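You operate a simulated robot arm through the tools that you are given. There is no shell and no other tool.

Carry out the task below with a simulated robot arm. There is one attempt and no reset: what you move stays moved.

## Task
Damp the dust on the shade plate and wipe it off.
Fine: swing the loupe arm over the plate's sample spot, out of your way. One to four pushes of the blue spray bottle head before you wipe; use the yellow test rag and put it back. What is to be rubbed or washed off counts as gone when no trace of it is left.

The check looks at the end state, three seconds after you hand in, the way a careful person would. Anything else that was tipped, shoved, dropped, spilled or broken makes it a failure.

## Robot
A 6-joint arm with a two-finger gripper, fixed in place. Base frame: the origin is on the floor under the middle of its stand, x ahead of it, y to its left, z up; the work surface is at about z = 0.85. Readings come in m, rad, newtons and seconds.
With the tool pointing down near the work surface it reaches from about 0.14 to 0.68 m from the base axis. Its first joint turns from -1.152 to 1.152 rad. Payload 2.45 kg.
The tool frame sits at the grasp point between the pads (the TCP): z along the fingers, y along the line on which they close. The tips reach 0.03 m beyond it. The gripper opens to 0.106 m; its body begins 0.079 m behind the TCP.
Orientation is told as [roll, pitch, yaw] about the base's x, y, z axes, in that order, counted from this pose: with the fingers straight down and closing along the base's y, the tool's x points along the base's -x, its y along +y and its z along -z.

## Interface
- The arm moves only by the tool move_arm. Its argument "motion" is text: rows parted by semicolons, each of 7 numbers parted by spaces: the shift along the base's x, y, z in cm, then the turn, a rotation vector about the base's x, y, z in rad, then the gripper command, from -1 (shut) to 1 (fully open), values between in proportion. In form: dx dy dz wx wy wz claw; .... A call has 1 to 20 rows; each row shifts and turns the commanded pose from where the row before left it. Rows are played at 5 a second. More than 0.05 m and 0.15 rad between two rows, or a gripper value outside its range, and nothing of the call is played. A pose out of reach is approached as far as the arm can. The call stops where the force on the tool passes 90 N (or 10 N more than at its start, if that is more) or the arm is blocked; 0.2 s more then pass. The fingers move at their own pace (about 0.153 m/s each) and stop on an object; they squeeze with about 25 N. The grip force told is the motor's: it shows also when the fingers shut on nothing. Time passes only in rows, and 0.2 s behind the last, so rows that do not move let the fingers close. It gives the time, the measured TCP pose, the force on the tool (base axes), the opening and the grip force at its end, in the units of the frame above (readings bear some noise), with the torque about the TCP (base axes, N m) and any sound that the robot's microphone picked up.
- Cameras (640 x 400 px; columns grow to the right, rows downward): "scene" is fixed at [0.0717, 0.4251, 1.4126]; the picture's right is [-0.62, -0.79, 0.00], its down [-0.39, 0.30, -0.87] and it looks along [0.69, -0.54, -0.49] (base axes); focal length 247 px, centre (320, 200). "wrist" rides on the gripper at [0.076, -0.002, -0.106] in the tool frame; the picture's right is [0.02, 1.00, 0.00], its down [-0.78, 0.02, -0.62] and it looks along [-0.62, 0.01, 0.78] (tool axes); focal length 247 px, centre (320, 200). There is no depth. A picture from a camera that has moved, and an enlarged one, comes with that camera's place and axes in the base frame and with its lens.
- capture(camera): a new picture of that camera. No time passes.
- inspect(camera, box): a new picture of the part [left, top, right, bottom] of that camera's present view, enlarged. No time passes.
- sign_off(): hands the job in; it is judged then, once.

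Nothing tells you positions but the pictures and the camera data. Unless the task says otherwise, let go and move clear before handing in.

The tools are called after "Call:" by a JSON object that holds its "name" and its "arguments". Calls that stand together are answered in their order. move_arm: Moves the arm, as the interface text tells. Its arguments: {"type":"object","properties":{"motion":{"type":"string"}},"required":["motion"]} The other tools are called the same way: capture (camera) takes a picture; inspect (camera, box) takes an enlarged picture of a part of a camera's view; sign_off () hands the job in.

At the start:

```text
time: 0.0
tool_pos: [0.4182, 0.1512, 1.2584]
ee_rot: [-0.001, -0.004, -0.001]
wrist_force: [0.3, 0.1, -0.1]
wrist_torque: [0.0, 0.02, 0.0]
gripper_width: 0.1061
gripper_force: 0.0
```

scene: 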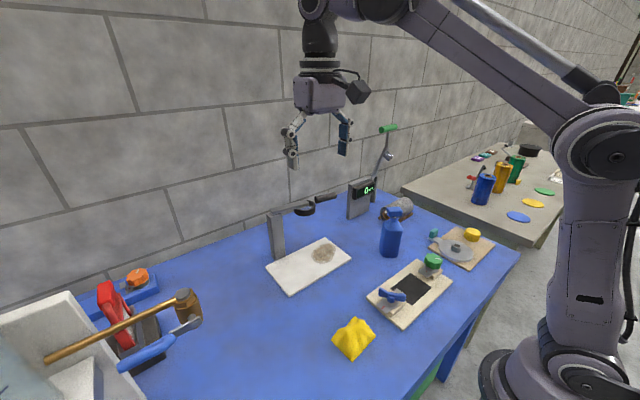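
wrist: 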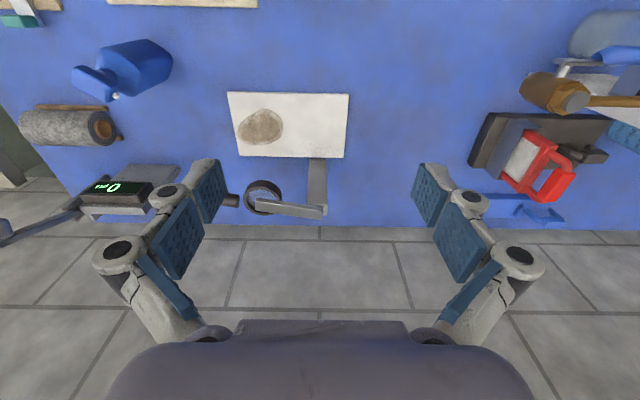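

I see a blue bench with a white plate bearing a dust patch, a loupe on a post behind it, a blue spray bottle, and a yellow rag. I'll take closer looks before moving.

Call:
{"name": "inspect", "arguments": {"camera": "scene", "box": [240, 170, 440, 295]}}

Call:
{"name": "inspect", "arguments": {"camera": "scene", "box": [320, 190, 520, 365]}}

Call:
{"name": "inspect", "arguments": {"camera": "wrist", "box": [0, 0, 400, 250]}}

Call:
{"name": "inspect", "arguments": {"camera": "wrist", "box": [200, 70, 380, 230]}}

```text
3.20 times, centred on (340, 232) of scene
camera zoom: at [0.0717, 0.4251, 1.4126], right [-0.62, -0.79, 0.0], down [-0.39, 0.3, -0.87], along [0.69, -0.54, -0.49], focal length 790 px, centre (256, 96)
```

zoom: 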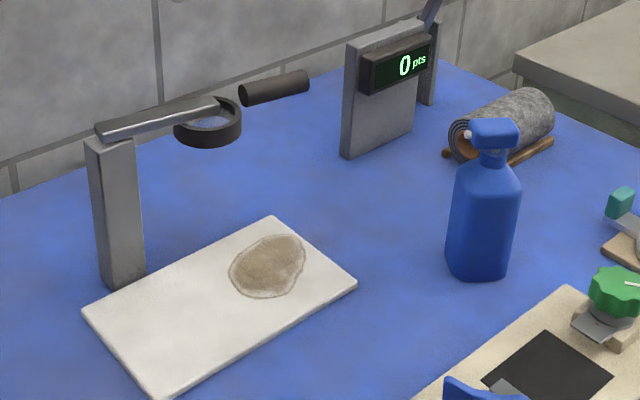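

```text
2.29 times, centred on (420, 278) of scene
camera zoom: at [0.0717, 0.4251, 1.4126], right [-0.62, -0.79, 0.0], down [-0.39, 0.3, -0.87], along [0.69, -0.54, -0.49], focal length 564 px, centre (91, 23)
```

zoom: 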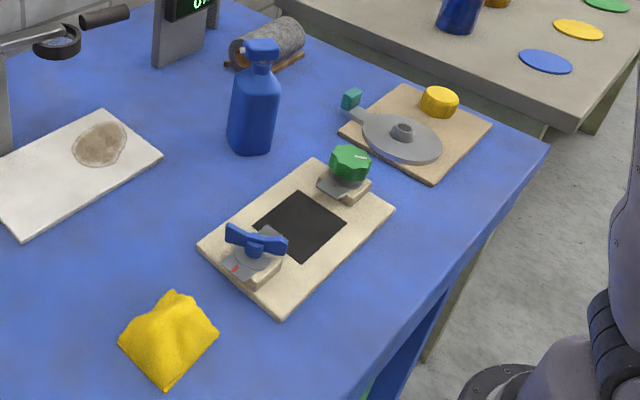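

```text
1.60 times, centred on (200, 125) of wrist
camera zoom: at [0.3415, 0.1497, 1.3643], right [-0.02, 1.0, 0.0], down [0.78, 0.02, 0.62], along [0.62, 0.01, -0.78], focal length 395 px, centre (512, 320)
```

zoom: 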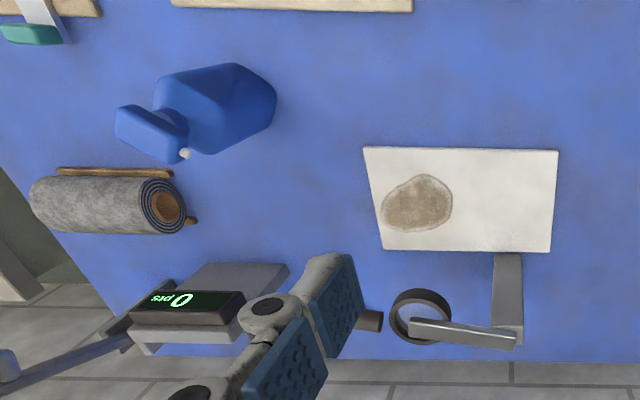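

```text
2.50 times, centred on (290, 150) of wrist
camera zoom: at [0.3415, 0.1497, 1.3643], right [-0.02, 1.0, 0.0], down [0.78, 0.02, 0.62], along [0.62, 0.01, -0.78], focal length 617 px, centre (395, 325)
```

zoom: 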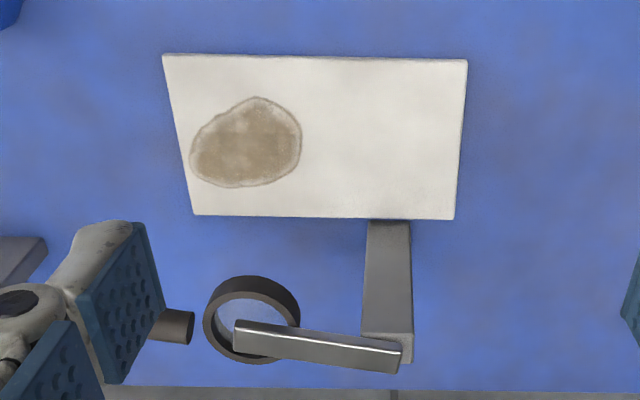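

The plate lies at about x 0.48–0.62, y −0.03–0.21 with the dust near (0.546, 0.03). The loupe post is at (0.645, 0.15), the bottle near (0.42, −0.15) and the rag near (0.29, 0.16). I want to see the bottle head's nozzle, the rag and the loupe in more detail.

Call:
{"name": "inspect", "arguments": {"camera": "scene", "box": [360, 190, 420, 265]}}

Call:
{"name": "inspect", "arguments": {"camera": "wrist", "box": [60, 30, 190, 111]}}

Call:
{"name": "inspect", "arguments": {"camera": "scene", "box": [320, 305, 390, 365]}}

Call:
{"name": "inspect", "arguments": {"camera": "scene", "box": [255, 185, 345, 265]}}

```text
5.33 times, centred on (390, 228) of scene
camera zoom: at [0.0717, 0.4251, 1.4126], right [-0.62, -0.79, 0.0], down [-0.39, 0.3, -0.87], along [0.69, -0.54, -0.49], focal length 1316 px, centre (-53, 53)
```

zoom: 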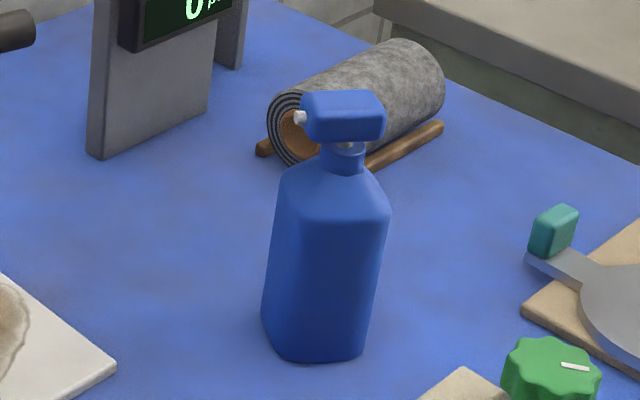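

```text
4.92 times, centred on (125, 70) of wrist
camera zoom: at [0.3415, 0.1497, 1.3643], right [-0.02, 1.0, 0.0], down [0.78, 0.02, 0.62], along [0.62, 0.01, -0.78], focal length 1216 px, centre (1280, 838)
```

zoom: 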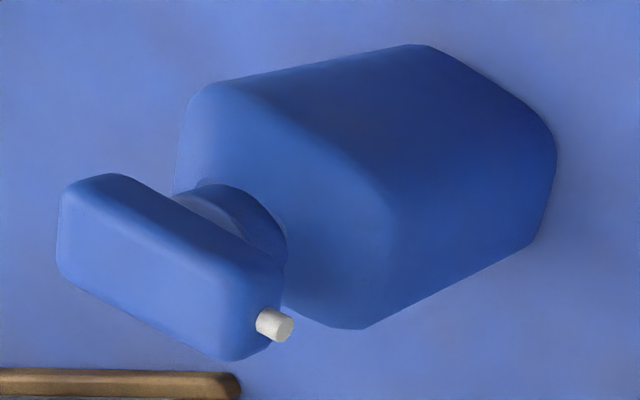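

```text
6.67 times, centred on (355, 335) of scene
camera zoom: at [0.0717, 0.4251, 1.4126], right [-0.62, -0.79, 0.0], down [-0.39, 0.3, -0.87], along [0.69, -0.54, -0.49], focal length 1645 px, centre (87, -700)
```

zoom: 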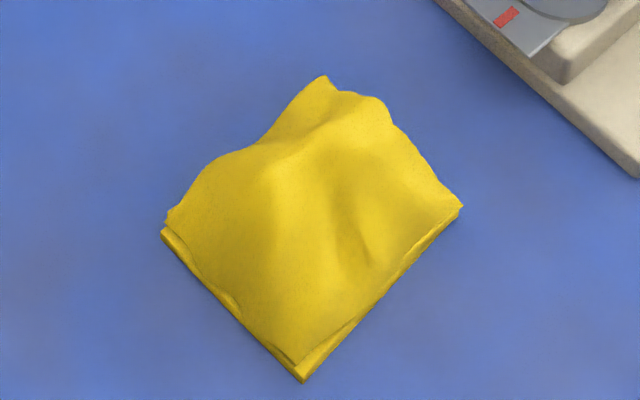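

```text
5.00 times, centred on (300, 225) of scene
camera zoom: at [0.0717, 0.4251, 1.4126], right [-0.62, -0.79, 0.0], down [-0.39, 0.3, -0.87], along [0.69, -0.54, -0.49], focal length 1234 px, centre (420, 75)
```

zoom: 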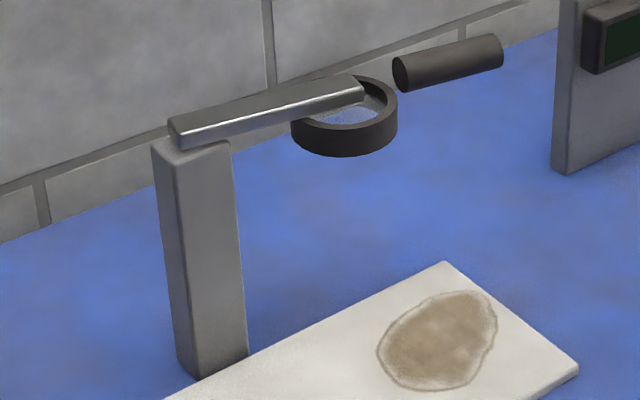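

The bottle is a pump type: a box-shaped head with a white nozzle that seems to point at the dust patch. I'll move the wrist camera to look at the bottle from close by.

Call:
{"name": "move_arm", "arguments": {"motion": "-1.4 -4.2 -0.6 0 0 0 1; -1.4 -4.2 -0.6 0 0 0 1; -1.4 -4.2 -0.6 0 0 0 1; -1.4 -4.2 -0.6 0 0 0 1; -1.4 -4.2 -0.6 0 0 0 1; -1.4 -4.2 -0.6 0 0 0 1; 0 0 0 0 0 0 1"}}

Call:
{"name": "capture", "arguments": {"camera": "wrist"}}

Call:
{"name": "capture", "arguments": {"camera": "scene"}}

```text
time: 1.6
tool_pos: [0.3341, -0.1004, 1.2216]
ee_rot: [-0.001, -0.004, 0.001]
wrist_force: [-0.8, 0.1, 0.1]
wrist_torque: [-0.02, -0.02, 0.01]
gripper_width: 0.106
gripper_force: 0.1
```

```text
taken
camera wrist: at [0.2574, -0.1009, 1.3279], right [-0.02, 1.0, 0.0], down [0.78, 0.02, 0.62], along [0.62, 0.01, -0.78], focal length 247 px, centre (320, 200)
```

wrist: 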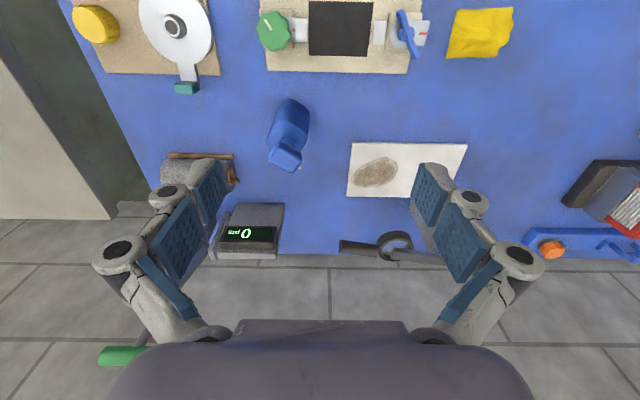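

```text
taken
```

scene: 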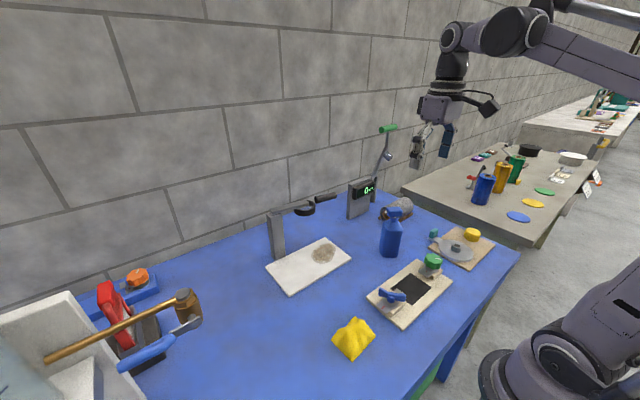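

Call:
{"name": "inspect", "arguments": {"camera": "wrist", "box": [250, 90, 330, 180]}}

Call:
{"name": "inspect", "arguments": {"camera": "wrist", "box": [320, 120, 480, 280]}}

Call:
{"name": "inspect", "arguments": {"camera": "wrist", "box": [240, 0, 540, 100]}}

```text
4.44 times, centred on (290, 135) of wrist
camera zoom: at [0.2574, -0.1009, 1.3279], right [-0.02, 1.0, 0.0], down [0.78, 0.02, 0.62], along [0.62, 0.01, -0.78], focal length 1098 px, centre (453, 489)
```

zoom: 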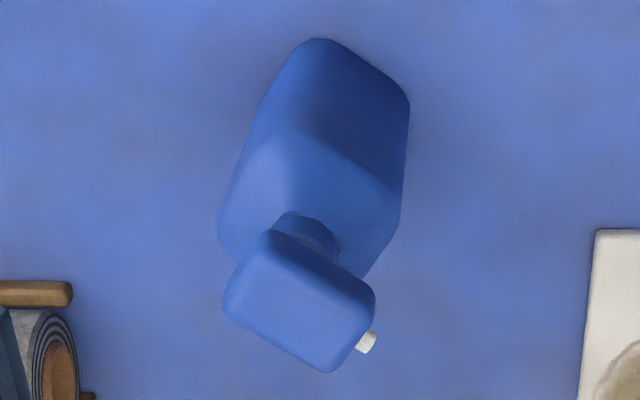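

```text
2.50 times, centred on (400, 200) of wrist
camera zoom: at [0.2574, -0.1009, 1.3279], right [-0.02, 1.0, 0.0], down [0.78, 0.02, 0.62], along [0.62, 0.01, -0.78], focal length 617 px, centre (120, 200)
```

zoom: 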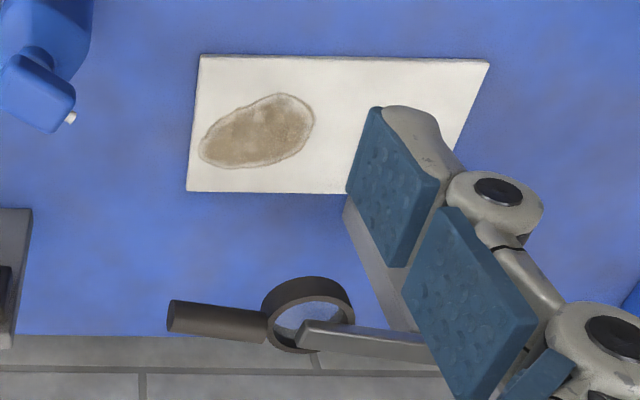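

```text
2.13 times, centred on (390, 50) of wrist
camera zoom: at [0.2574, -0.1009, 1.3279], right [-0.02, 1.0, 0.0], down [0.78, 0.02, 0.62], along [0.62, 0.01, -0.78], focal length 527 px, centre (171, 520)
```

zoom: 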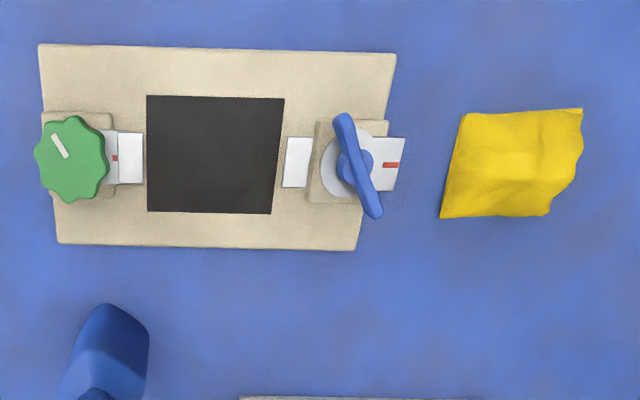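

The nozzle points at the dust, so the head can be pressed where the bottle stands. The loupe ring sits at about (0.62, 0.05, 1.01) with its handle running to y ≈ −0.055, over the back edge of the plate. I'll close the gripper and go in front of the handle to swing it rearward.

Call:
{"name": "move_arm", "arguments": {"motion": "3.4 1.5 -1.9 0 0 0 -1; 3.4 1.5 -1.9 0 0 0 -1; 3.4 1.5 -1.9 0 0 0 -1; 3.4 1.5 -1.9 0 0 0 -1; 3.4 1.5 -1.9 0 0 0 -1; 3.4 1.5 -1.9 0 0 0 -1; 0 0 0 0 0 0 -1"}}

Call:
{"name": "capture", "arguments": {"camera": "wrist"}}

Call:
{"name": "capture", "arguments": {"camera": "scene"}}

```text
time: 3.2
tool_pos: [0.5376, -0.0084, 1.1064]
ee_rot: [-0.003, -0.003, 0.0]
wrist_force: [-0.9, 0.0, 0.0]
wrist_torque: [-0.02, 0.03, 0.0]
gripper_width: 0.0001
gripper_force: 25.1
```

```text
taken
camera wrist: at [0.4605, -0.0107, 1.2125], right [-0.02, 1.0, 0.0], down [0.78, 0.02, 0.62], along [0.62, 0.01, -0.78], focal length 247 px, centre (320, 200)
```

wrist: 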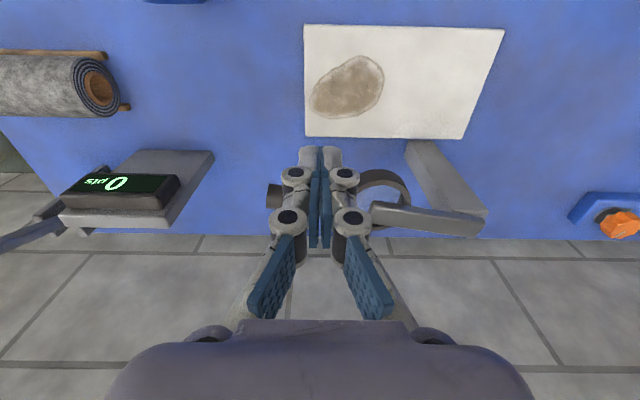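

```text
taken
```

scene: 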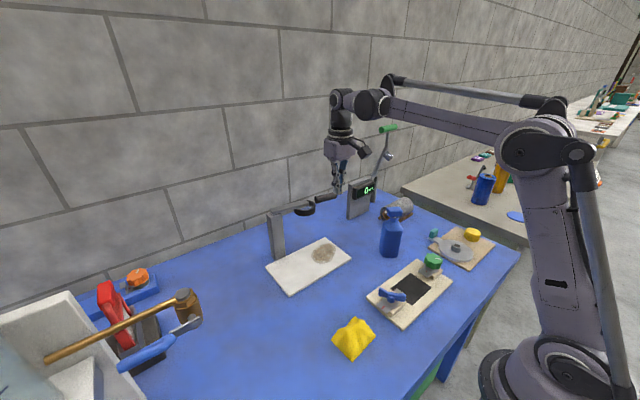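

The closed fingers are lined up in front of the handle (y ≈ −0.01). I'll go down to handle height and approach it gently.

Call:
{"name": "move_arm", "arguments": {"motion": "0 0 -3 0 0 0 -1; 0 0 -3 0 0 0 -1; 0 0 -2.3 0 0 0 -1; 2 0 0 0 0 0 -1; 1.5 0 0 0 0 0 -1; 1 0 0 0 0 0 -1; 1 0 0 0 0 0 -1"}}

Call:
{"name": "capture", "arguments": {"camera": "wrist"}}

Call:
{"name": "inspect", "arguments": {"camera": "scene", "box": [240, 150, 420, 270]}}

```text
time: 4.8
tool_pos: [0.5891, -0.0113, 1.0246]
ee_rot: [-0.002, 0.011, -0.003]
wrist_force: [-32.1, -0.7, -13.4]
wrist_torque: [0.05, 0.04, -0.15]
gripper_width: 0.0001
gripper_force: 24.8
```

```text
taken
camera wrist: at [0.5139, -0.0132, 1.1315], right [-0.02, 1.0, 0.0], down [0.79, 0.02, 0.61], along [0.61, 0.01, -0.79], focal length 247 px, centre (320, 200)
```

wrist: 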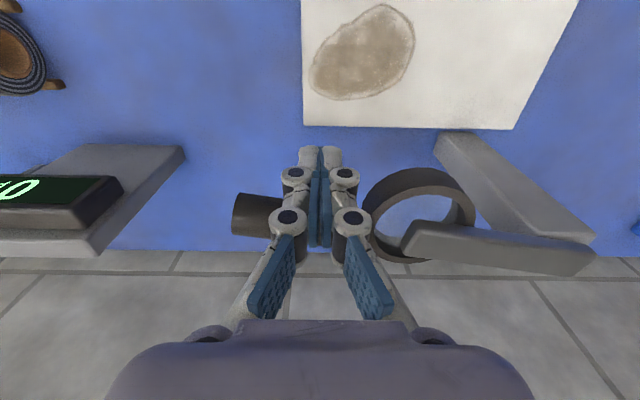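

```text
3.33 times, centred on (330, 210) of scene
camera zoom: at [0.071, 0.425, 1.4126], right [-0.62, -0.79, 0.0], down [-0.39, 0.3, -0.87], along [0.69, -0.54, -0.49], focal length 822 px, centre (287, 167)
```

zoom: 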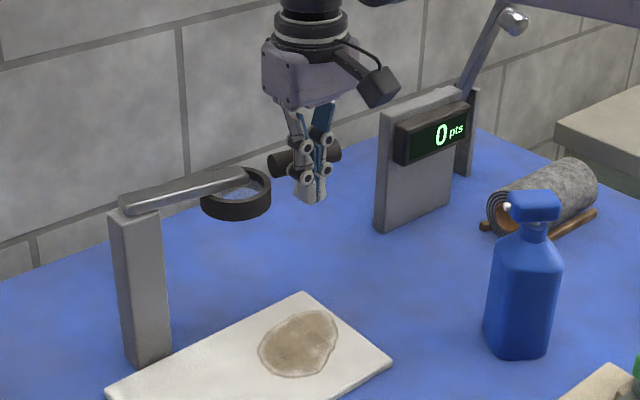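

The fingers touch the handle and read about 32 N, yet the loupe hasn't moved. I'll hold for a moment to see whether the force relaxes, which would mean a stiff hinge, or stays, which would mean an end stop.

Call:
{"name": "move_arm", "arguments": {"motion": "0 0 0 0 0 0 -1; 0 0 0 0 0 0 -1; 0 0 0 0 0 0 -1; 0 0 0 0 0 0 -1"}}

Call:
{"name": "inspect", "arguments": {"camera": "wrist", "box": [220, 130, 600, 290]}}

```text
time: 5.8
tool_pos: [0.5897, -0.0109, 1.0247]
ee_rot: [-0.003, 0.009, 0.0]
wrist_force: [-30.5, -1.6, -21.5]
wrist_torque: [0.02, 0.15, -0.13]
gripper_width: 0.006
gripper_force: 28.4
```

```text
1.68 times, centred on (410, 210) of wrist
camera zoom: at [0.5144, -0.0132, 1.1315], right [-0.02, 1.0, 0.0], down [0.79, 0.02, 0.61], along [0.61, 0.01, -0.79], focal length 416 px, centre (168, 183)
```

zoom: 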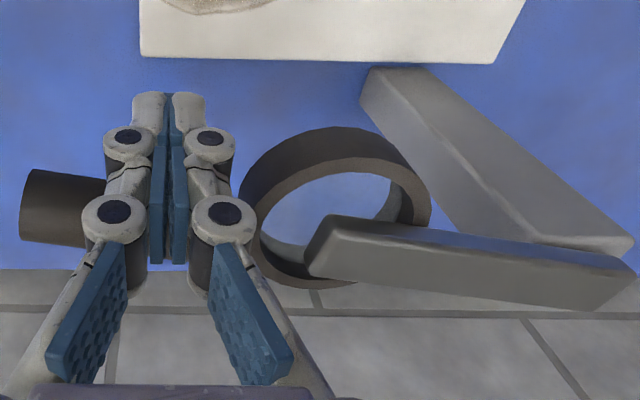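

The force stays at about 30 N with no motion, so the hinge is at its stop in that direction and the loupe has to swing the other way, toward me and to the left. I'll back off, go over the handle, and look from behind it.

Call:
{"name": "move_arm", "arguments": {"motion": "-1.5 0 0 0 0 0 -1; -2.5 0 0 0 0 0 -1; 0 0 4 0 0 0 -1; 0 0 4.5 0 0 0 -1; 3 -0.5 0 0 0 0 -1; 4 -0.5 0 0 0 0 -1; 4 -0.4 0 0 0 0 -1; 0 0 0 0 0 0 -1"}}

Call:
{"name": "capture", "arguments": {"camera": "wrist"}}

Call:
{"name": "inspect", "arguments": {"camera": "scene", "box": [240, 150, 420, 270]}}

```text
time: 6.5
tool_pos: [0.5531, 0.0005, 1.0256]
ee_rot: [0.013, -0.002, 0.018]
wrist_force: [2.1, 4.6, -13.9]
wrist_torque: [-0.02, 0.19, 0.07]
gripper_width: 0.0002
gripper_force: 28.7
stopped in row 3: the force on the tool passed its limit at 126 N (the readings are from after the stop); the commanded pose is now the measured one
```

```text
taken
camera wrist: at [0.4765, -0.0041, 1.132], right [-0.04, 1.0, 0.01], down [0.78, 0.02, 0.62], along [0.62, 0.03, -0.78], focal length 247 px, centre (320, 200)
```

wrist: 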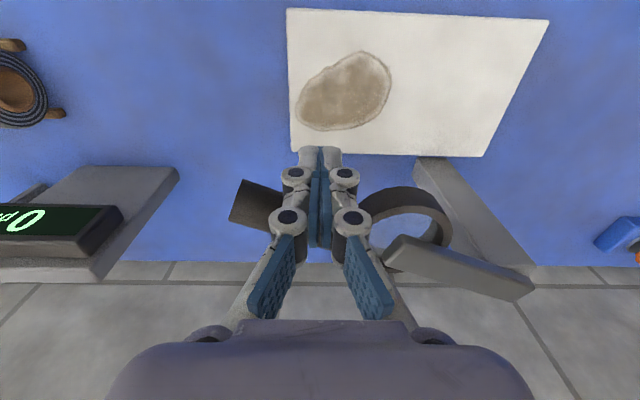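

```text
3.33 times, centred on (330, 210) of scene
camera zoom: at [0.072, 0.4252, 1.4125], right [-0.62, -0.79, 0.0], down [-0.39, 0.3, -0.87], along [0.68, -0.54, -0.49], focal length 822 px, centre (287, 167)
```

zoom: 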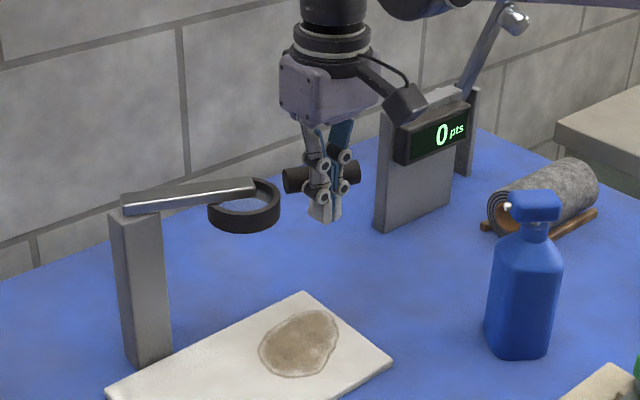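

The loupe followed the fingers: the handle is caught in the finger joints, so the loupe does swing this way. I'll look closely before freeing it.

Call:
{"name": "inspect", "arguments": {"camera": "scene", "box": [310, 165, 370, 225]}}

Call:
{"name": "inspect", "arguments": {"camera": "wrist", "box": [200, 130, 460, 290]}}

```text
6.67 times, centred on (340, 195) of scene
camera zoom: at [0.072, 0.4252, 1.4125], right [-0.62, -0.79, 0.0], down [-0.39, 0.3, -0.87], along [0.68, -0.54, -0.49], focal length 1645 px, centre (187, 233)
```

zoom: 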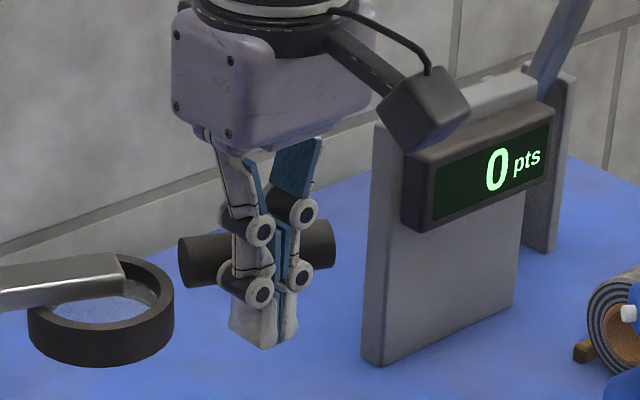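

```text
2.46 times, centred on (330, 210) of wrist
camera zoom: at [0.4765, -0.0041, 1.132], right [-0.04, 1.0, 0.01], down [0.78, 0.02, 0.62], along [0.62, 0.03, -0.78], focal length 608 px, centre (295, 175)
```

zoom: 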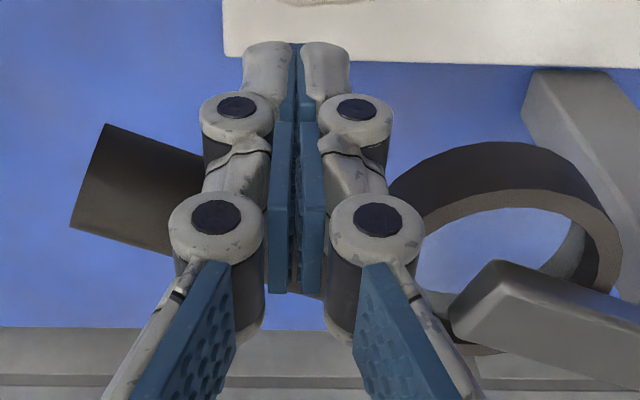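

The handle is lodged between the upper and lower knuckles of the closed fingers. I'll relieve the vertical load with tiny downward steps, then try to back out toward −x.

Call:
{"name": "move_arm", "arguments": {"motion": "0 0 -0.2 0 0 0 -1; 0 0 0 0 0 0 -1"}}

Call:
{"name": "inspect", "arguments": {"camera": "scene", "box": [270, 165, 370, 225]}}

```text
time: 7.1
tool_pos: [0.5533, 0.0015, 1.0227]
ee_rot: [0.014, -0.002, 0.016]
wrist_force: [3.2, 8.5, -21.4]
wrist_torque: [0.36, 0.23, 0.29]
gripper_width: 0.0
gripper_force: 28.9
```

```text
6.40 times, centred on (320, 195) of scene
camera zoom: at [0.0722, 0.4253, 1.4125], right [-0.62, -0.79, 0.0], down [-0.39, 0.3, -0.87], along [0.68, -0.54, -0.49], focal length 1579 px, centre (320, 232)
```

zoom: 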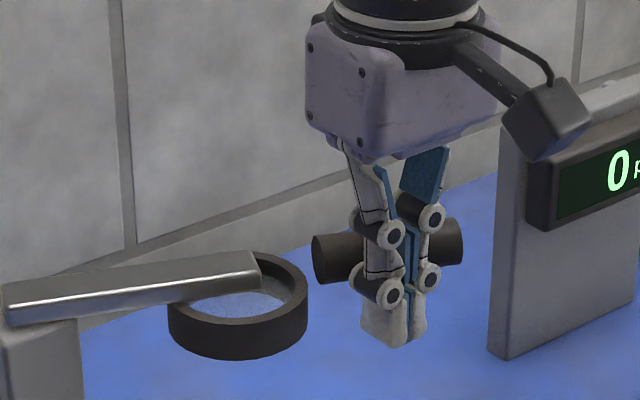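

Pushing down didn't relieve it. I'll try a small retreat toward −x and see whether the loupe follows.

Call:
{"name": "move_arm", "arguments": {"motion": "-1 0 0 0 0 0 -1; -1 0 0 0 0 0 -1; 0 0 0 0 0 0 -1"}}

Call:
{"name": "capture", "arguments": {"camera": "wrist"}}

Call:
{"name": "inspect", "arguments": {"camera": "scene", "box": [250, 165, 370, 265]}}

```text
time: 7.9
tool_pos: [0.5374, 0.0088, 1.0209]
ee_rot: [0.029, -0.006, 0.027]
wrist_force: [24.9, 41.3, -59.7]
wrist_torque: [0.5, 0.76, 0.66]
gripper_width: 0.0001
gripper_force: 28.6
```

```text
taken
camera wrist: at [0.4591, 0.0017, 1.128], right [-0.05, 1.0, 0.03], down [0.78, 0.02, 0.63], along [0.63, 0.05, -0.78], focal length 247 px, centre (320, 200)
```

wrist: 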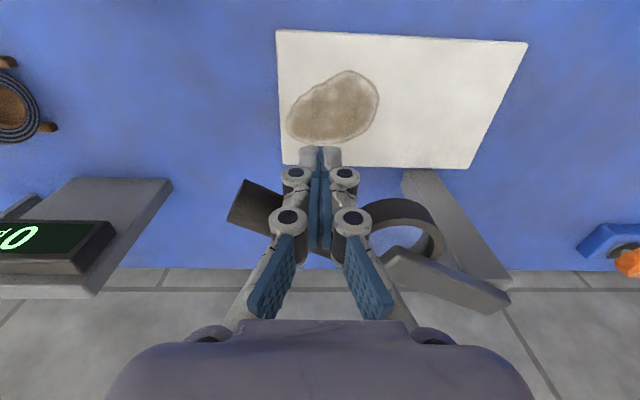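

```text
4.00 times, centred on (310, 215) of scene
camera zoom: at [0.0735, 0.4263, 1.4121], right [-0.62, -0.79, 0.0], down [-0.39, 0.3, -0.87], along [0.68, -0.54, -0.49], focal length 987 px, centre (360, 140)
```

zoom: 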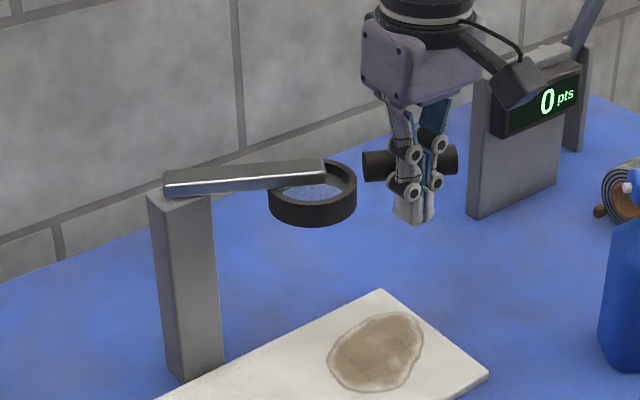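

The handle is seized in the fingers and forces rose to about 73 N, so I must not force it. I'll ease the tool along the direction it is being pushed to unload it.

Call:
{"name": "move_arm", "arguments": {"motion": "0.4 0.8 -0.5 0 0 0 -1; 0 0 0 0 0 0 -1"}}

Call:
{"name": "inspect", "arguments": {"camera": "wrist", "box": [200, 130, 460, 290]}}

```text
time: 8.5
tool_pos: [0.5359, 0.0069, 1.0206]
ee_rot: [0.013, -0.002, 0.014]
wrist_force: [7.2, 10.9, -7.6]
wrist_torque: [0.1, 0.14, 0.18]
gripper_width: 0.0
gripper_force: 28.7
```

```text
2.46 times, centred on (330, 210) of wrist
camera zoom: at [0.4591, 0.0031, 1.1271], right [-0.04, 1.0, 0.01], down [0.78, 0.02, 0.62], along [0.62, 0.03, -0.78], focal length 608 px, centre (295, 175)
```

zoom: 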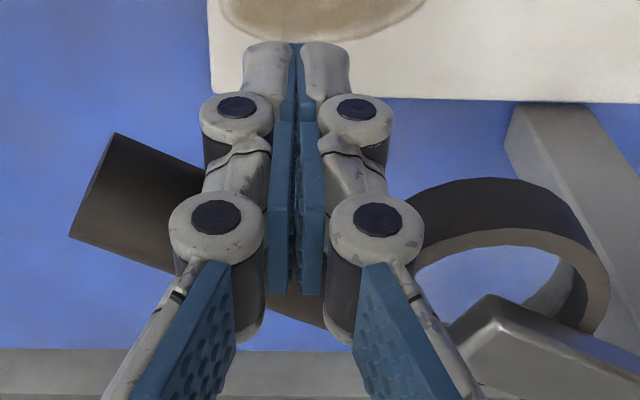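

Forces are now small (about 15 N). I'll probe with small vertical steps to find a neutral height where the handle isn't pinched.

Call:
{"name": "move_arm", "arguments": {"motion": "0.1 0.2 -0.2 0 0 0 -1; 0 0 0 0 0 0 -1"}}

Call:
{"name": "move_arm", "arguments": {"motion": "0 0 -0.2 0 0 0 -1; 0 0 0 0 0 0 -1"}}

```text
time: 9.1
tool_pos: [0.5375, 0.0074, 1.0174]
ee_rot: [0.011, 0.0, 0.014]
wrist_force: [0.5, 0.3, 0.3]
wrist_torque: [-0.02, -0.02, -0.02]
gripper_width: 0.0
gripper_force: 29.1
```

```text
time: 9.7
tool_pos: [0.5379, 0.009, 1.015]
ee_rot: [0.013, 0.001, 0.017]
wrist_force: [-0.8, 0.6, -0.4]
wrist_torque: [0.01, 0.0, -0.03]
gripper_width: 0.0
gripper_force: 28.6
```

The forces are zero now, so the handle is no longer pinched. I'll back away toward −x at this height in small steps.

Call:
{"name": "move_arm", "arguments": {"motion": "-0.7 0 0 0 0 0 -1; -0.7 0 0 0 0 0 -1; 0 0 0 0 0 0 -1"}}

Call:
{"name": "inspect", "arguments": {"camera": "wrist", "box": [200, 130, 460, 290]}}

Call:
{"name": "inspect", "arguments": {"camera": "scene", "box": [250, 165, 370, 265]}}

```text
time: 10.5
tool_pos: [0.5228, 0.0089, 1.0156]
ee_rot: [0.013, 0.0, 0.017]
wrist_force: [0.5, -0.1, 0.0]
wrist_torque: [-0.01, 0.0, -0.02]
gripper_width: 0.0002
gripper_force: 29.1
```

```text
2.46 times, centred on (330, 210) of wrist
camera zoom: at [0.4473, 0.0046, 1.1221], right [-0.04, 1.0, 0.01], down [0.78, 0.02, 0.62], along [0.62, 0.03, -0.78], focal length 608 px, centre (295, 175)
```

zoom: 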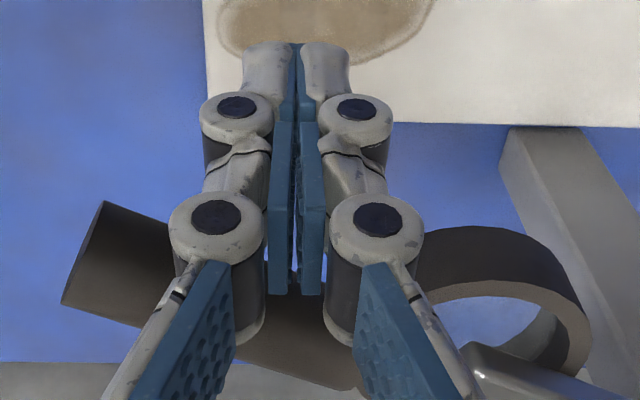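

```text
4.00 times, centred on (310, 215) of scene
camera zoom: at [0.0717, 0.4251, 1.4126], right [-0.62, -0.79, 0.0], down [-0.39, 0.3, -0.87], along [0.69, -0.54, -0.49], focal length 987 px, centre (360, 140)
```

zoom: 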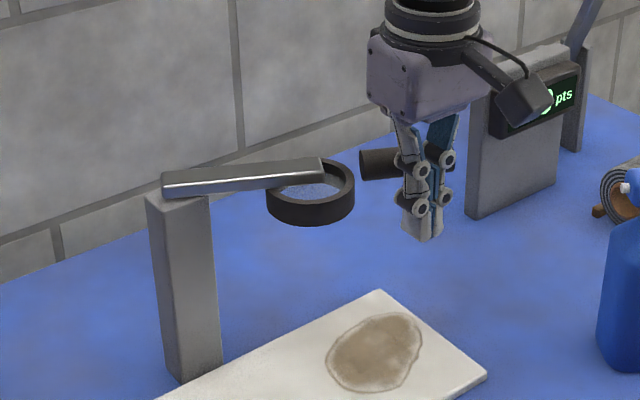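

The fingers are free and the loupe stays where it is, with its arm now angled partly over the plate. I'll back off, rise, and view it before taking the handle properly between the open fingers.

Call:
{"name": "move_arm", "arguments": {"motion": "-2 0 0 0 0 0 -1; -4 -0.5 0 0 0 0 -1; -4 -0.5 3 0 0 0 0; -4 0 4 0 0 0 1; -2 0 4 0 0 0 1; 0 0 3 0 0 0 1; 0 0 0 0 0 0 1"}}

Call:
{"name": "capture", "arguments": {"camera": "wrist"}}

Call:
{"name": "capture", "arguments": {"camera": "scene"}}

```text
refused: row 3 steps farther than a row can; nothing moved
```

```text
taken
camera wrist: at [0.4473, 0.0046, 1.1221], right [-0.04, 1.0, 0.01], down [0.78, 0.02, 0.62], along [0.62, 0.03, -0.78], focal length 247 px, centre (320, 200)
```

wrist: 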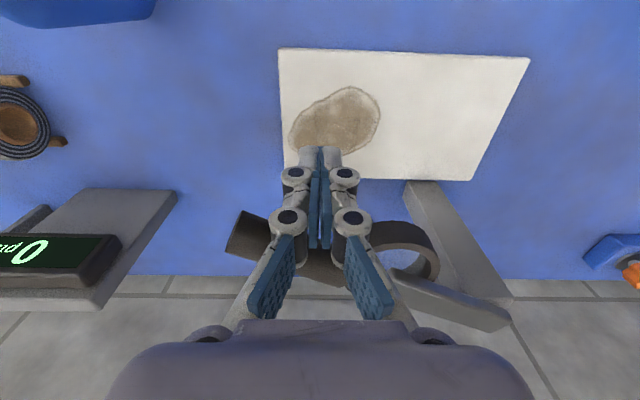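

```text
taken
```

scene: 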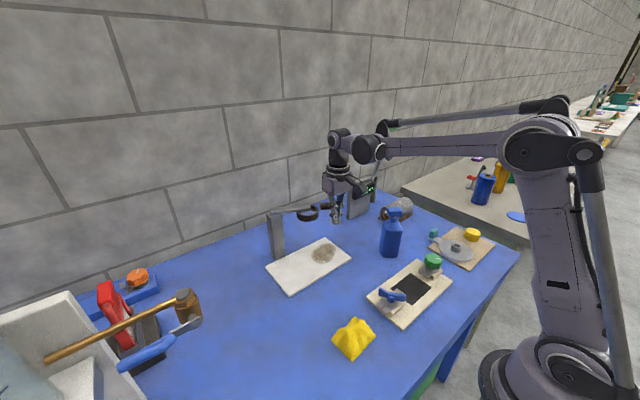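

Call:
{"name": "move_arm", "arguments": {"motion": "-3 0 0 0 0 0 -1; -4 0 0 0 0 0 -1; -3 0 3 0 0 0 0; -2 0 4 0 0 0 1; -2 0 4 0 0 0 1; -2 0 4 0 0 0 1; 0 0 0 0 0 0 1"}}

Call:
{"name": "capture", "arguments": {"camera": "wrist"}}

Call:
{"name": "inspect", "arguments": {"camera": "scene", "box": [240, 165, 400, 265]}}

```text
time: 12.1
tool_pos: [0.3619, 0.0124, 1.1651]
ee_rot: [0.013, 0.0, 0.015]
wrist_force: [0.6, -0.6, -0.4]
wrist_torque: [-0.02, 0.01, 0.02]
gripper_width: 0.1061
gripper_force: 0.0
```

```text
taken
camera wrist: at [0.2857, 0.0069, 1.2713], right [-0.04, 1.0, 0.01], down [0.78, 0.02, 0.62], along [0.62, 0.03, -0.78], focal length 247 px, centre (320, 200)
```

wrist: 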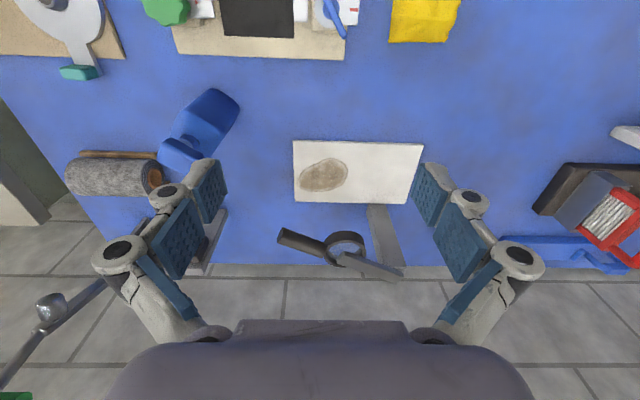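

```text
4.00 times, centred on (320, 215) of scene
camera zoom: at [0.0717, 0.4251, 1.4126], right [-0.62, -0.79, 0.0], down [-0.39, 0.3, -0.87], along [0.69, -0.54, -0.49], focal length 987 px, centre (320, 140)
```

zoom: 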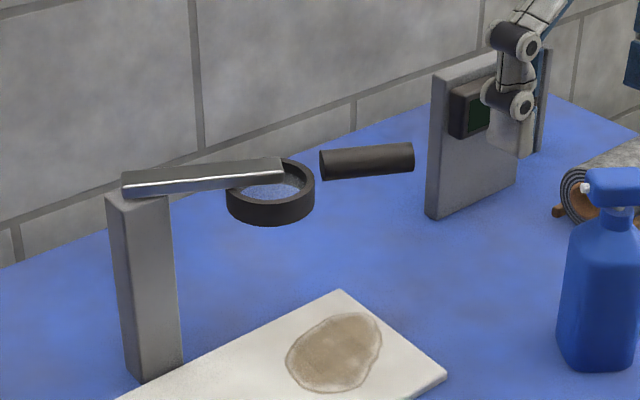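

The loupe now points at about −113° from its pivot near (0.64, 0.147), with the handle's middle at about (0.573, −0.012). I'll yaw the gripper so the fingers straddle the handle crosswise, then swing it round its arc to the left.

Call:
{"name": "move_arm", "arguments": {"motion": "2.63 -0.33 -0.56 -0.0016 0 0.144 1; 2.63 -0.33 -0.56 -0.0016 0 0.144 1; 2.63 -0.33 -0.56 -0.0016 0 0.144 1; 2.63 -0.33 -0.56 -0.0016 0 0.144 1; 2.63 -0.33 -0.56 -0.0016 0 0.144 0.2; 2.63 -0.33 -0.56 -0.0016 0 0.144 0.2; 2.63 -0.33 -0.56 -0.0016 0 0.144 0.2; 2.63 -0.33 -0.56 -0.0016 0 0.144 0.2; 0 0 0 0 0 0 0.2"}}

Call:
{"name": "capture", "arguments": {"camera": "wrist"}}

Call:
{"name": "inspect", "arguments": {"camera": "scene", "box": [240, 145, 400, 265]}}

```text
time: 14.1
tool_pos: [0.5757, -0.0178, 1.1226]
ee_rot: [0.0, 0.004, 1.17]
wrist_force: [-1.1, 0.2, -0.2]
wrist_torque: [-0.01, -0.03, 0.03]
gripper_width: 0.0637
gripper_force: 0.0
```

```text
taken
camera wrist: at [0.5472, -0.0881, 1.2303], right [-0.93, 0.37, 0.0], down [0.29, 0.73, 0.62], along [0.23, 0.57, -0.79], focal length 247 px, centre (320, 200)
```

wrist: 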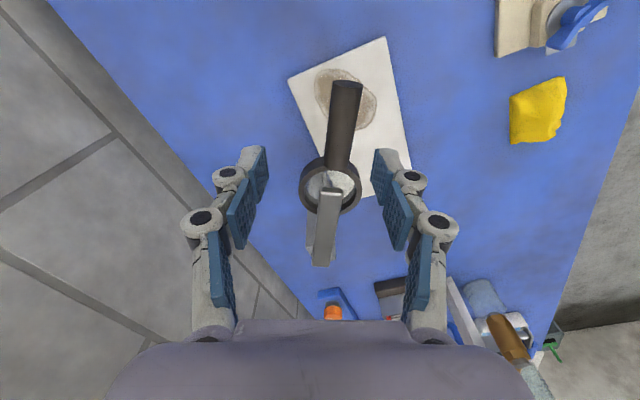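

```text
3.33 times, centred on (320, 205) of scene
camera zoom: at [0.0717, 0.4251, 1.4126], right [-0.62, -0.79, 0.0], down [-0.39, 0.3, -0.87], along [0.69, -0.54, -0.49], focal length 822 px, centre (320, 183)
```

zoom: 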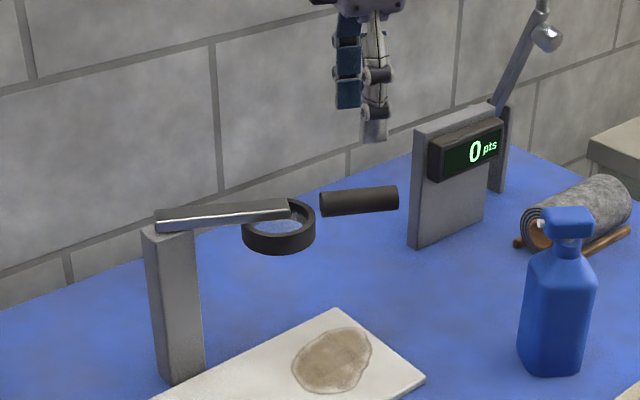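

The handle lies parallel to the fingers' plane but about 2 cm to one side of the centre. I'll shift to centre on it and come down partway, then check again.

Call:
{"name": "move_arm", "arguments": {"motion": "-1.7 0.9 0 0 0 -0.05 0.2; 0 0 -3 0 0 0 0.2; 0 0 -1.5 0 0 0 0.2; 0 0 0 0 0 0 0.2"}}

Call:
{"name": "capture", "arguments": {"camera": "wrist"}}

Call:
{"name": "inspect", "arguments": {"camera": "scene", "box": [240, 145, 400, 265]}}

```text
time: 15.1
tool_pos: [0.5595, -0.0065, 1.0769]
ee_rot: [0.003, 0.005, 1.117]
wrist_force: [-0.8, 0.3, -0.9]
wrist_torque: [0.03, 0.01, 0.0]
gripper_width: 0.0636
gripper_force: 0.0
```

```text
taken
camera wrist: at [0.5275, -0.0756, 1.1834], right [-0.91, 0.42, 0.0], down [0.33, 0.71, 0.62], along [0.26, 0.56, -0.79], focal length 247 px, centre (320, 200)
```

wrist: 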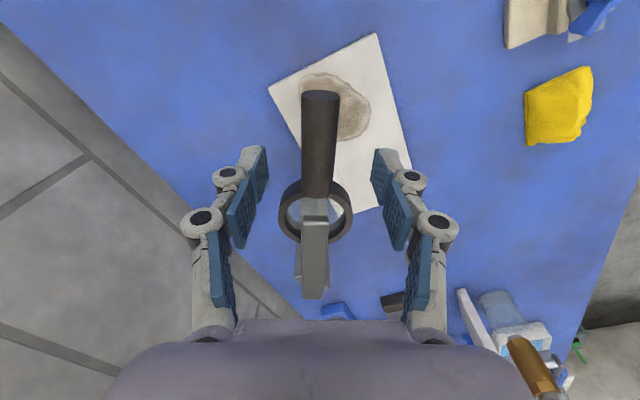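

```text
3.33 times, centred on (320, 205) of scene
camera zoom: at [0.0717, 0.4251, 1.4126], right [-0.62, -0.79, 0.0], down [-0.39, 0.3, -0.87], along [0.69, -0.54, -0.49], focal length 822 px, centre (320, 183)
```

zoom: 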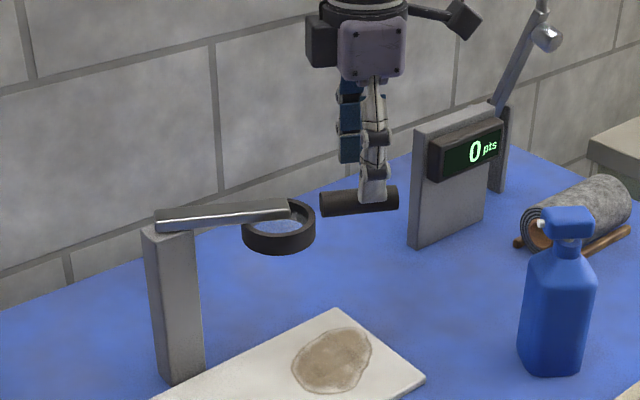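

The handle is now centred between the open fingers. I'll descend around it, narrow the gap without squeezing, and begin the swing with a few arc steps.

Call:
{"name": "move_arm", "arguments": {"motion": "0 0 -3 0 0 0 0.2; 0 0 -2.7 0 0 0 0.2; 0 0 0 0 0 0 -0.1; -1.81 1.02 0 0 0 -0.1222 -0.1; -1.67 1.24 0 0 0 -0.1222 -0.1; -1.50 1.43 0 0 0 -0.1222 -0.1; 0 0 0 0 0 0 -0.1"}}

Call:
{"name": "capture", "arguments": {"camera": "wrist"}}

Call:
{"name": "inspect", "arguments": {"camera": "scene", "box": [240, 145, 400, 265]}}

```text
time: 16.7
tool_pos: [0.5076, 0.0274, 1.0186]
ee_rot: [0.001, 0.005, 0.748]
wrist_force: [-0.5, -0.3, 0.8]
wrist_torque: [0.03, 0.02, 0.02]
gripper_width: 0.0476
gripper_force: 0.0
```

```text
taken
camera wrist: at [0.4536, -0.0261, 1.1256], right [-0.7, 0.72, 0.0], down [0.57, 0.55, 0.62], along [0.44, 0.43, -0.79], focal length 247 px, centre (320, 200)
```

wrist: 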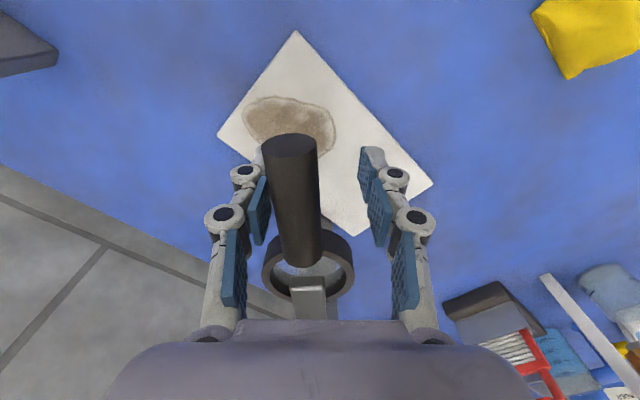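

```text
3.33 times, centred on (320, 205) of scene
camera zoom: at [0.0717, 0.4251, 1.4126], right [-0.62, -0.79, 0.0], down [-0.39, 0.3, -0.87], along [0.69, -0.54, -0.49], focal length 822 px, centre (320, 183)
```

zoom: 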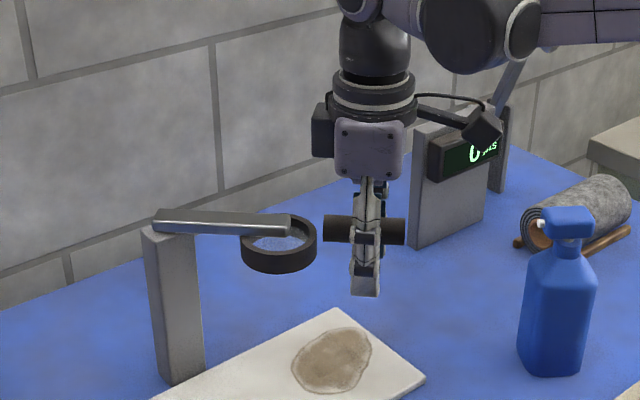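

The loupe is swinging along freely with almost no force. I'll continue around the arc.

Call:
{"name": "move_arm", "arguments": {"motion": "-1.32 1.60 0 0 0 -0.1222 -0.1; -1.12 1.75 0 0 0 -0.1222 -0.1; -0.89 1.87 0 0 0 -0.1222 -0.1; -0.66 1.97 0 0 0 -0.1222 -0.1; 0 0 0 0 0 0 -0.1"}}

Call:
{"name": "inspect", "arguments": {"camera": "scene", "box": [240, 145, 400, 265]}}

Call:
{"name": "capture", "arguments": {"camera": "wrist"}}

```text
time: 17.9
tool_pos: [0.4682, 0.0983, 1.019]
ee_rot: [0.002, 0.005, 0.26]
wrist_force: [-0.3, -0.6, 0.0]
wrist_torque: [0.02, 0.0, -0.03]
gripper_width: 0.0474
gripper_force: 0.0
```

```text
3.33 times, centred on (320, 205) of scene
camera zoom: at [0.0717, 0.4251, 1.4126], right [-0.62, -0.79, 0.0], down [-0.39, 0.3, -0.87], along [0.69, -0.54, -0.49], focal length 822 px, centre (320, 183)
```

zoom: 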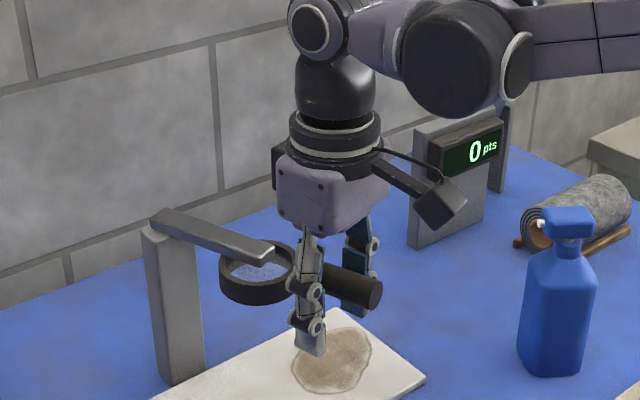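

```text
taken
camera wrist: at [0.3952, 0.0768, 1.1254], right [-0.28, 0.96, 0.0], down [0.76, 0.22, 0.62], along [0.59, 0.17, -0.79], focal length 247 px, centre (320, 200)
```

wrist: 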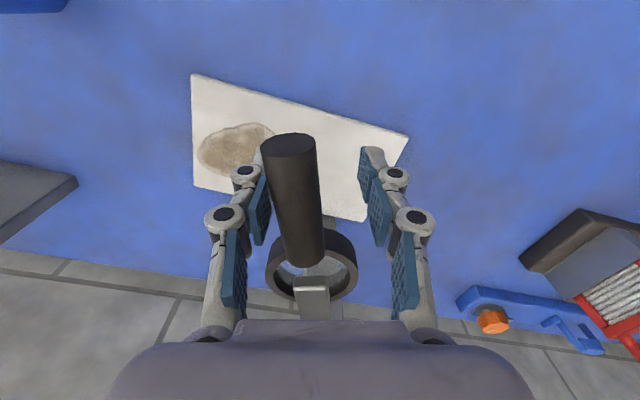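

Still moving freely. I'll carry on past the straight-at-me position and on to the left.

Call:
{"name": "move_arm", "arguments": {"motion": "-0.41 2.03 0 0 0 -0.1222 -0.1; -0.17 2.07 0 0 0 -0.1222 -0.1; 0.09 2.08 0 0 0 -0.1222 -0.1; 0.35 2.04 0 0 0 -0.1222 -0.1; 0.58 1.99 0 0 0 -0.1222 -0.1; 0 0 0 0 0 0 -0.1"}}

Call:
{"name": "inspect", "arguments": {"camera": "scene", "box": [200, 145, 360, 265]}}

Call:
{"name": "capture", "arguments": {"camera": "wrist"}}

```text
time: 19.0
tool_pos: [0.4707, 0.1684, 1.0162]
ee_rot: [-0.034, -0.005, -0.293]
wrist_force: [-3.1, -26.9, 3.2]
wrist_torque: [0.16, 0.11, 0.43]
gripper_width: 0.0673
gripper_force: 14.1
stopped in row 5: the force on the tool passed its limit at 114 N (the readings are from after the stop); the commanded pose is now the measured one
```

```text
3.33 times, centred on (280, 205) of scene
camera zoom: at [0.0715, 0.4242, 1.4129], right [-0.62, -0.79, 0.0], down [-0.39, 0.3, -0.87], along [0.69, -0.54, -0.49], focal length 822 px, centre (453, 183)
```

zoom: 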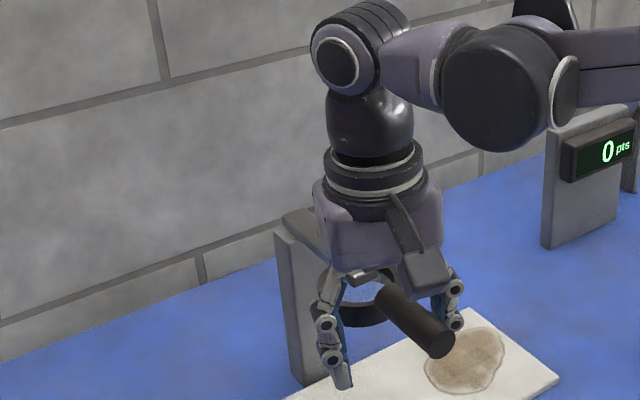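

```text
taken
camera wrist: at [0.3966, 0.193, 1.1224], right [0.27, 0.96, -0.03], down [0.76, -0.19, 0.62], along [0.59, -0.19, -0.78], focal length 247 px, centre (320, 200)
```

wrist: 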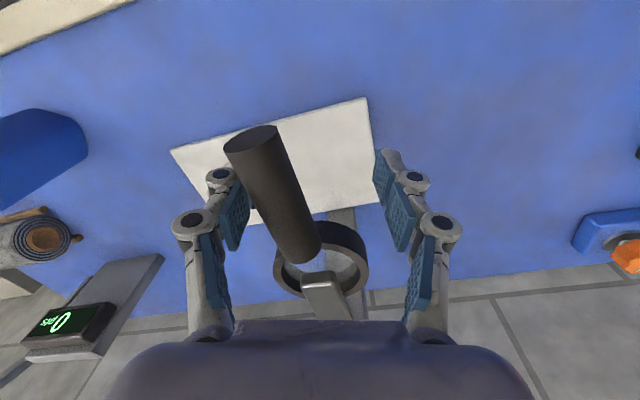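

The hinge reaches its other stop with the loupe pointing straight toward the robot at about y = 0.148, over the left half of the plate and clear of the dust. I'll ease off to unload it, centre on the handle, and lift away.

Call:
{"name": "move_arm", "arguments": {"motion": "0 -1.0 0 0 0 0.1 -0.1; 0 -1.0 0.2 0.03 0 0.1 0; 0 0 0 0 0 0.09 0.1; 0 0 0 0 0 0 0.2"}}

Call:
{"name": "capture", "arguments": {"camera": "wrist"}}

```text
time: 20.0
tool_pos: [0.4699, 0.1565, 1.0172]
ee_rot: [0.006, 0.001, 0.005]
wrist_force: [-0.3, 0.2, -0.8]
wrist_torque: [0.02, 0.0, -0.03]
gripper_width: 0.0639
gripper_force: 0.0
```

```text
taken
camera wrist: at [0.3937, 0.153, 1.124], right [-0.03, 1.0, 0.01], down [0.78, 0.02, 0.62], along [0.62, 0.02, -0.78], focal length 247 px, centre (320, 200)
```

wrist: 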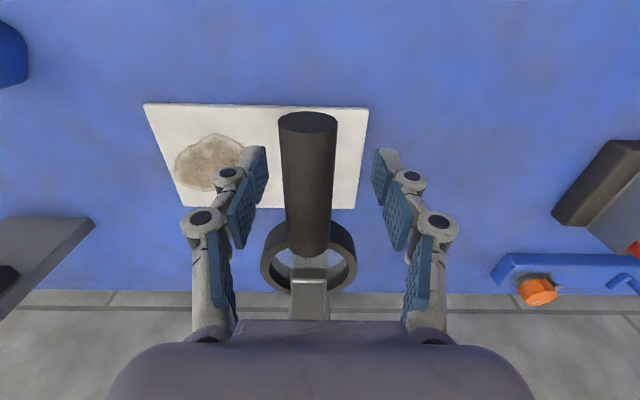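

Unloaded and centred. I'll lift straight up off the handle, then check that the loupe stays put.

Call:
{"name": "move_arm", "arguments": {"motion": "0 0 3.5 0 0 0 0.2; 0 0 4 0 0 0 0.2; 0 0 4 0 0 0 0.2; -2 -2 3 0 0 0 0.2; -2 -4 0 0 0 0 0.2; -1 -4.5 0 0 0 0 -1; 0 -4.5 0 0 0 0 -1; 0 -4.5 0 0 0 0 -1; 0 0 0 0 0 0 -1"}}

Call:
{"name": "capture", "arguments": {"camera": "wrist"}}

Call:
{"name": "capture", "arguments": {"camera": "scene"}}

```text
time: 22.0
tool_pos: [0.4187, -0.043, 1.1624]
ee_rot: [0.004, 0.001, 0.003]
wrist_force: [0.2, 0.6, 0.6]
wrist_torque: [0.0, -0.01, 0.02]
gripper_width: 0.0004
gripper_force: 25.0
```

```text
taken
camera wrist: at [0.3432, -0.0457, 1.2683], right [-0.03, 1.0, 0.0], down [0.78, 0.02, 0.62], along [0.62, 0.02, -0.78], focal length 247 px, centre (320, 200)
```

wrist: 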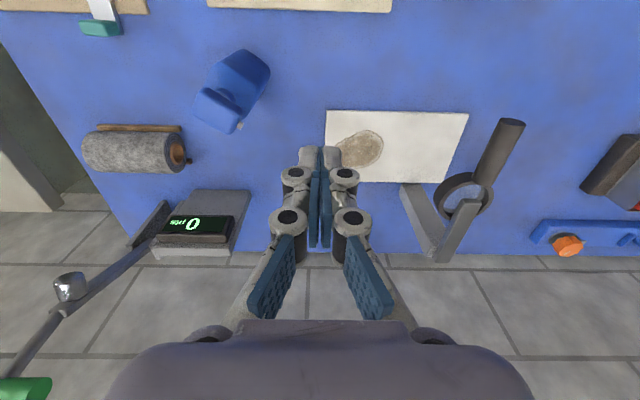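

```text
taken
```

scene: 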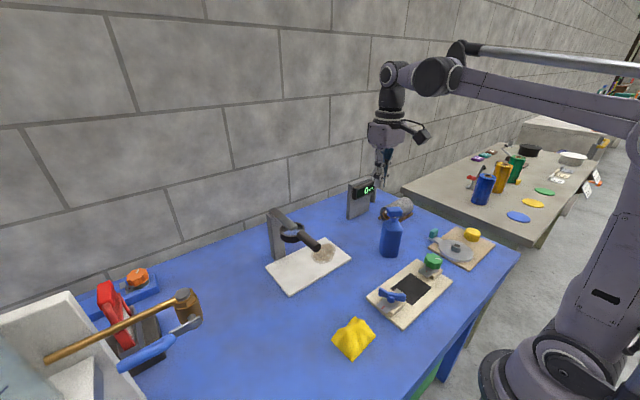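

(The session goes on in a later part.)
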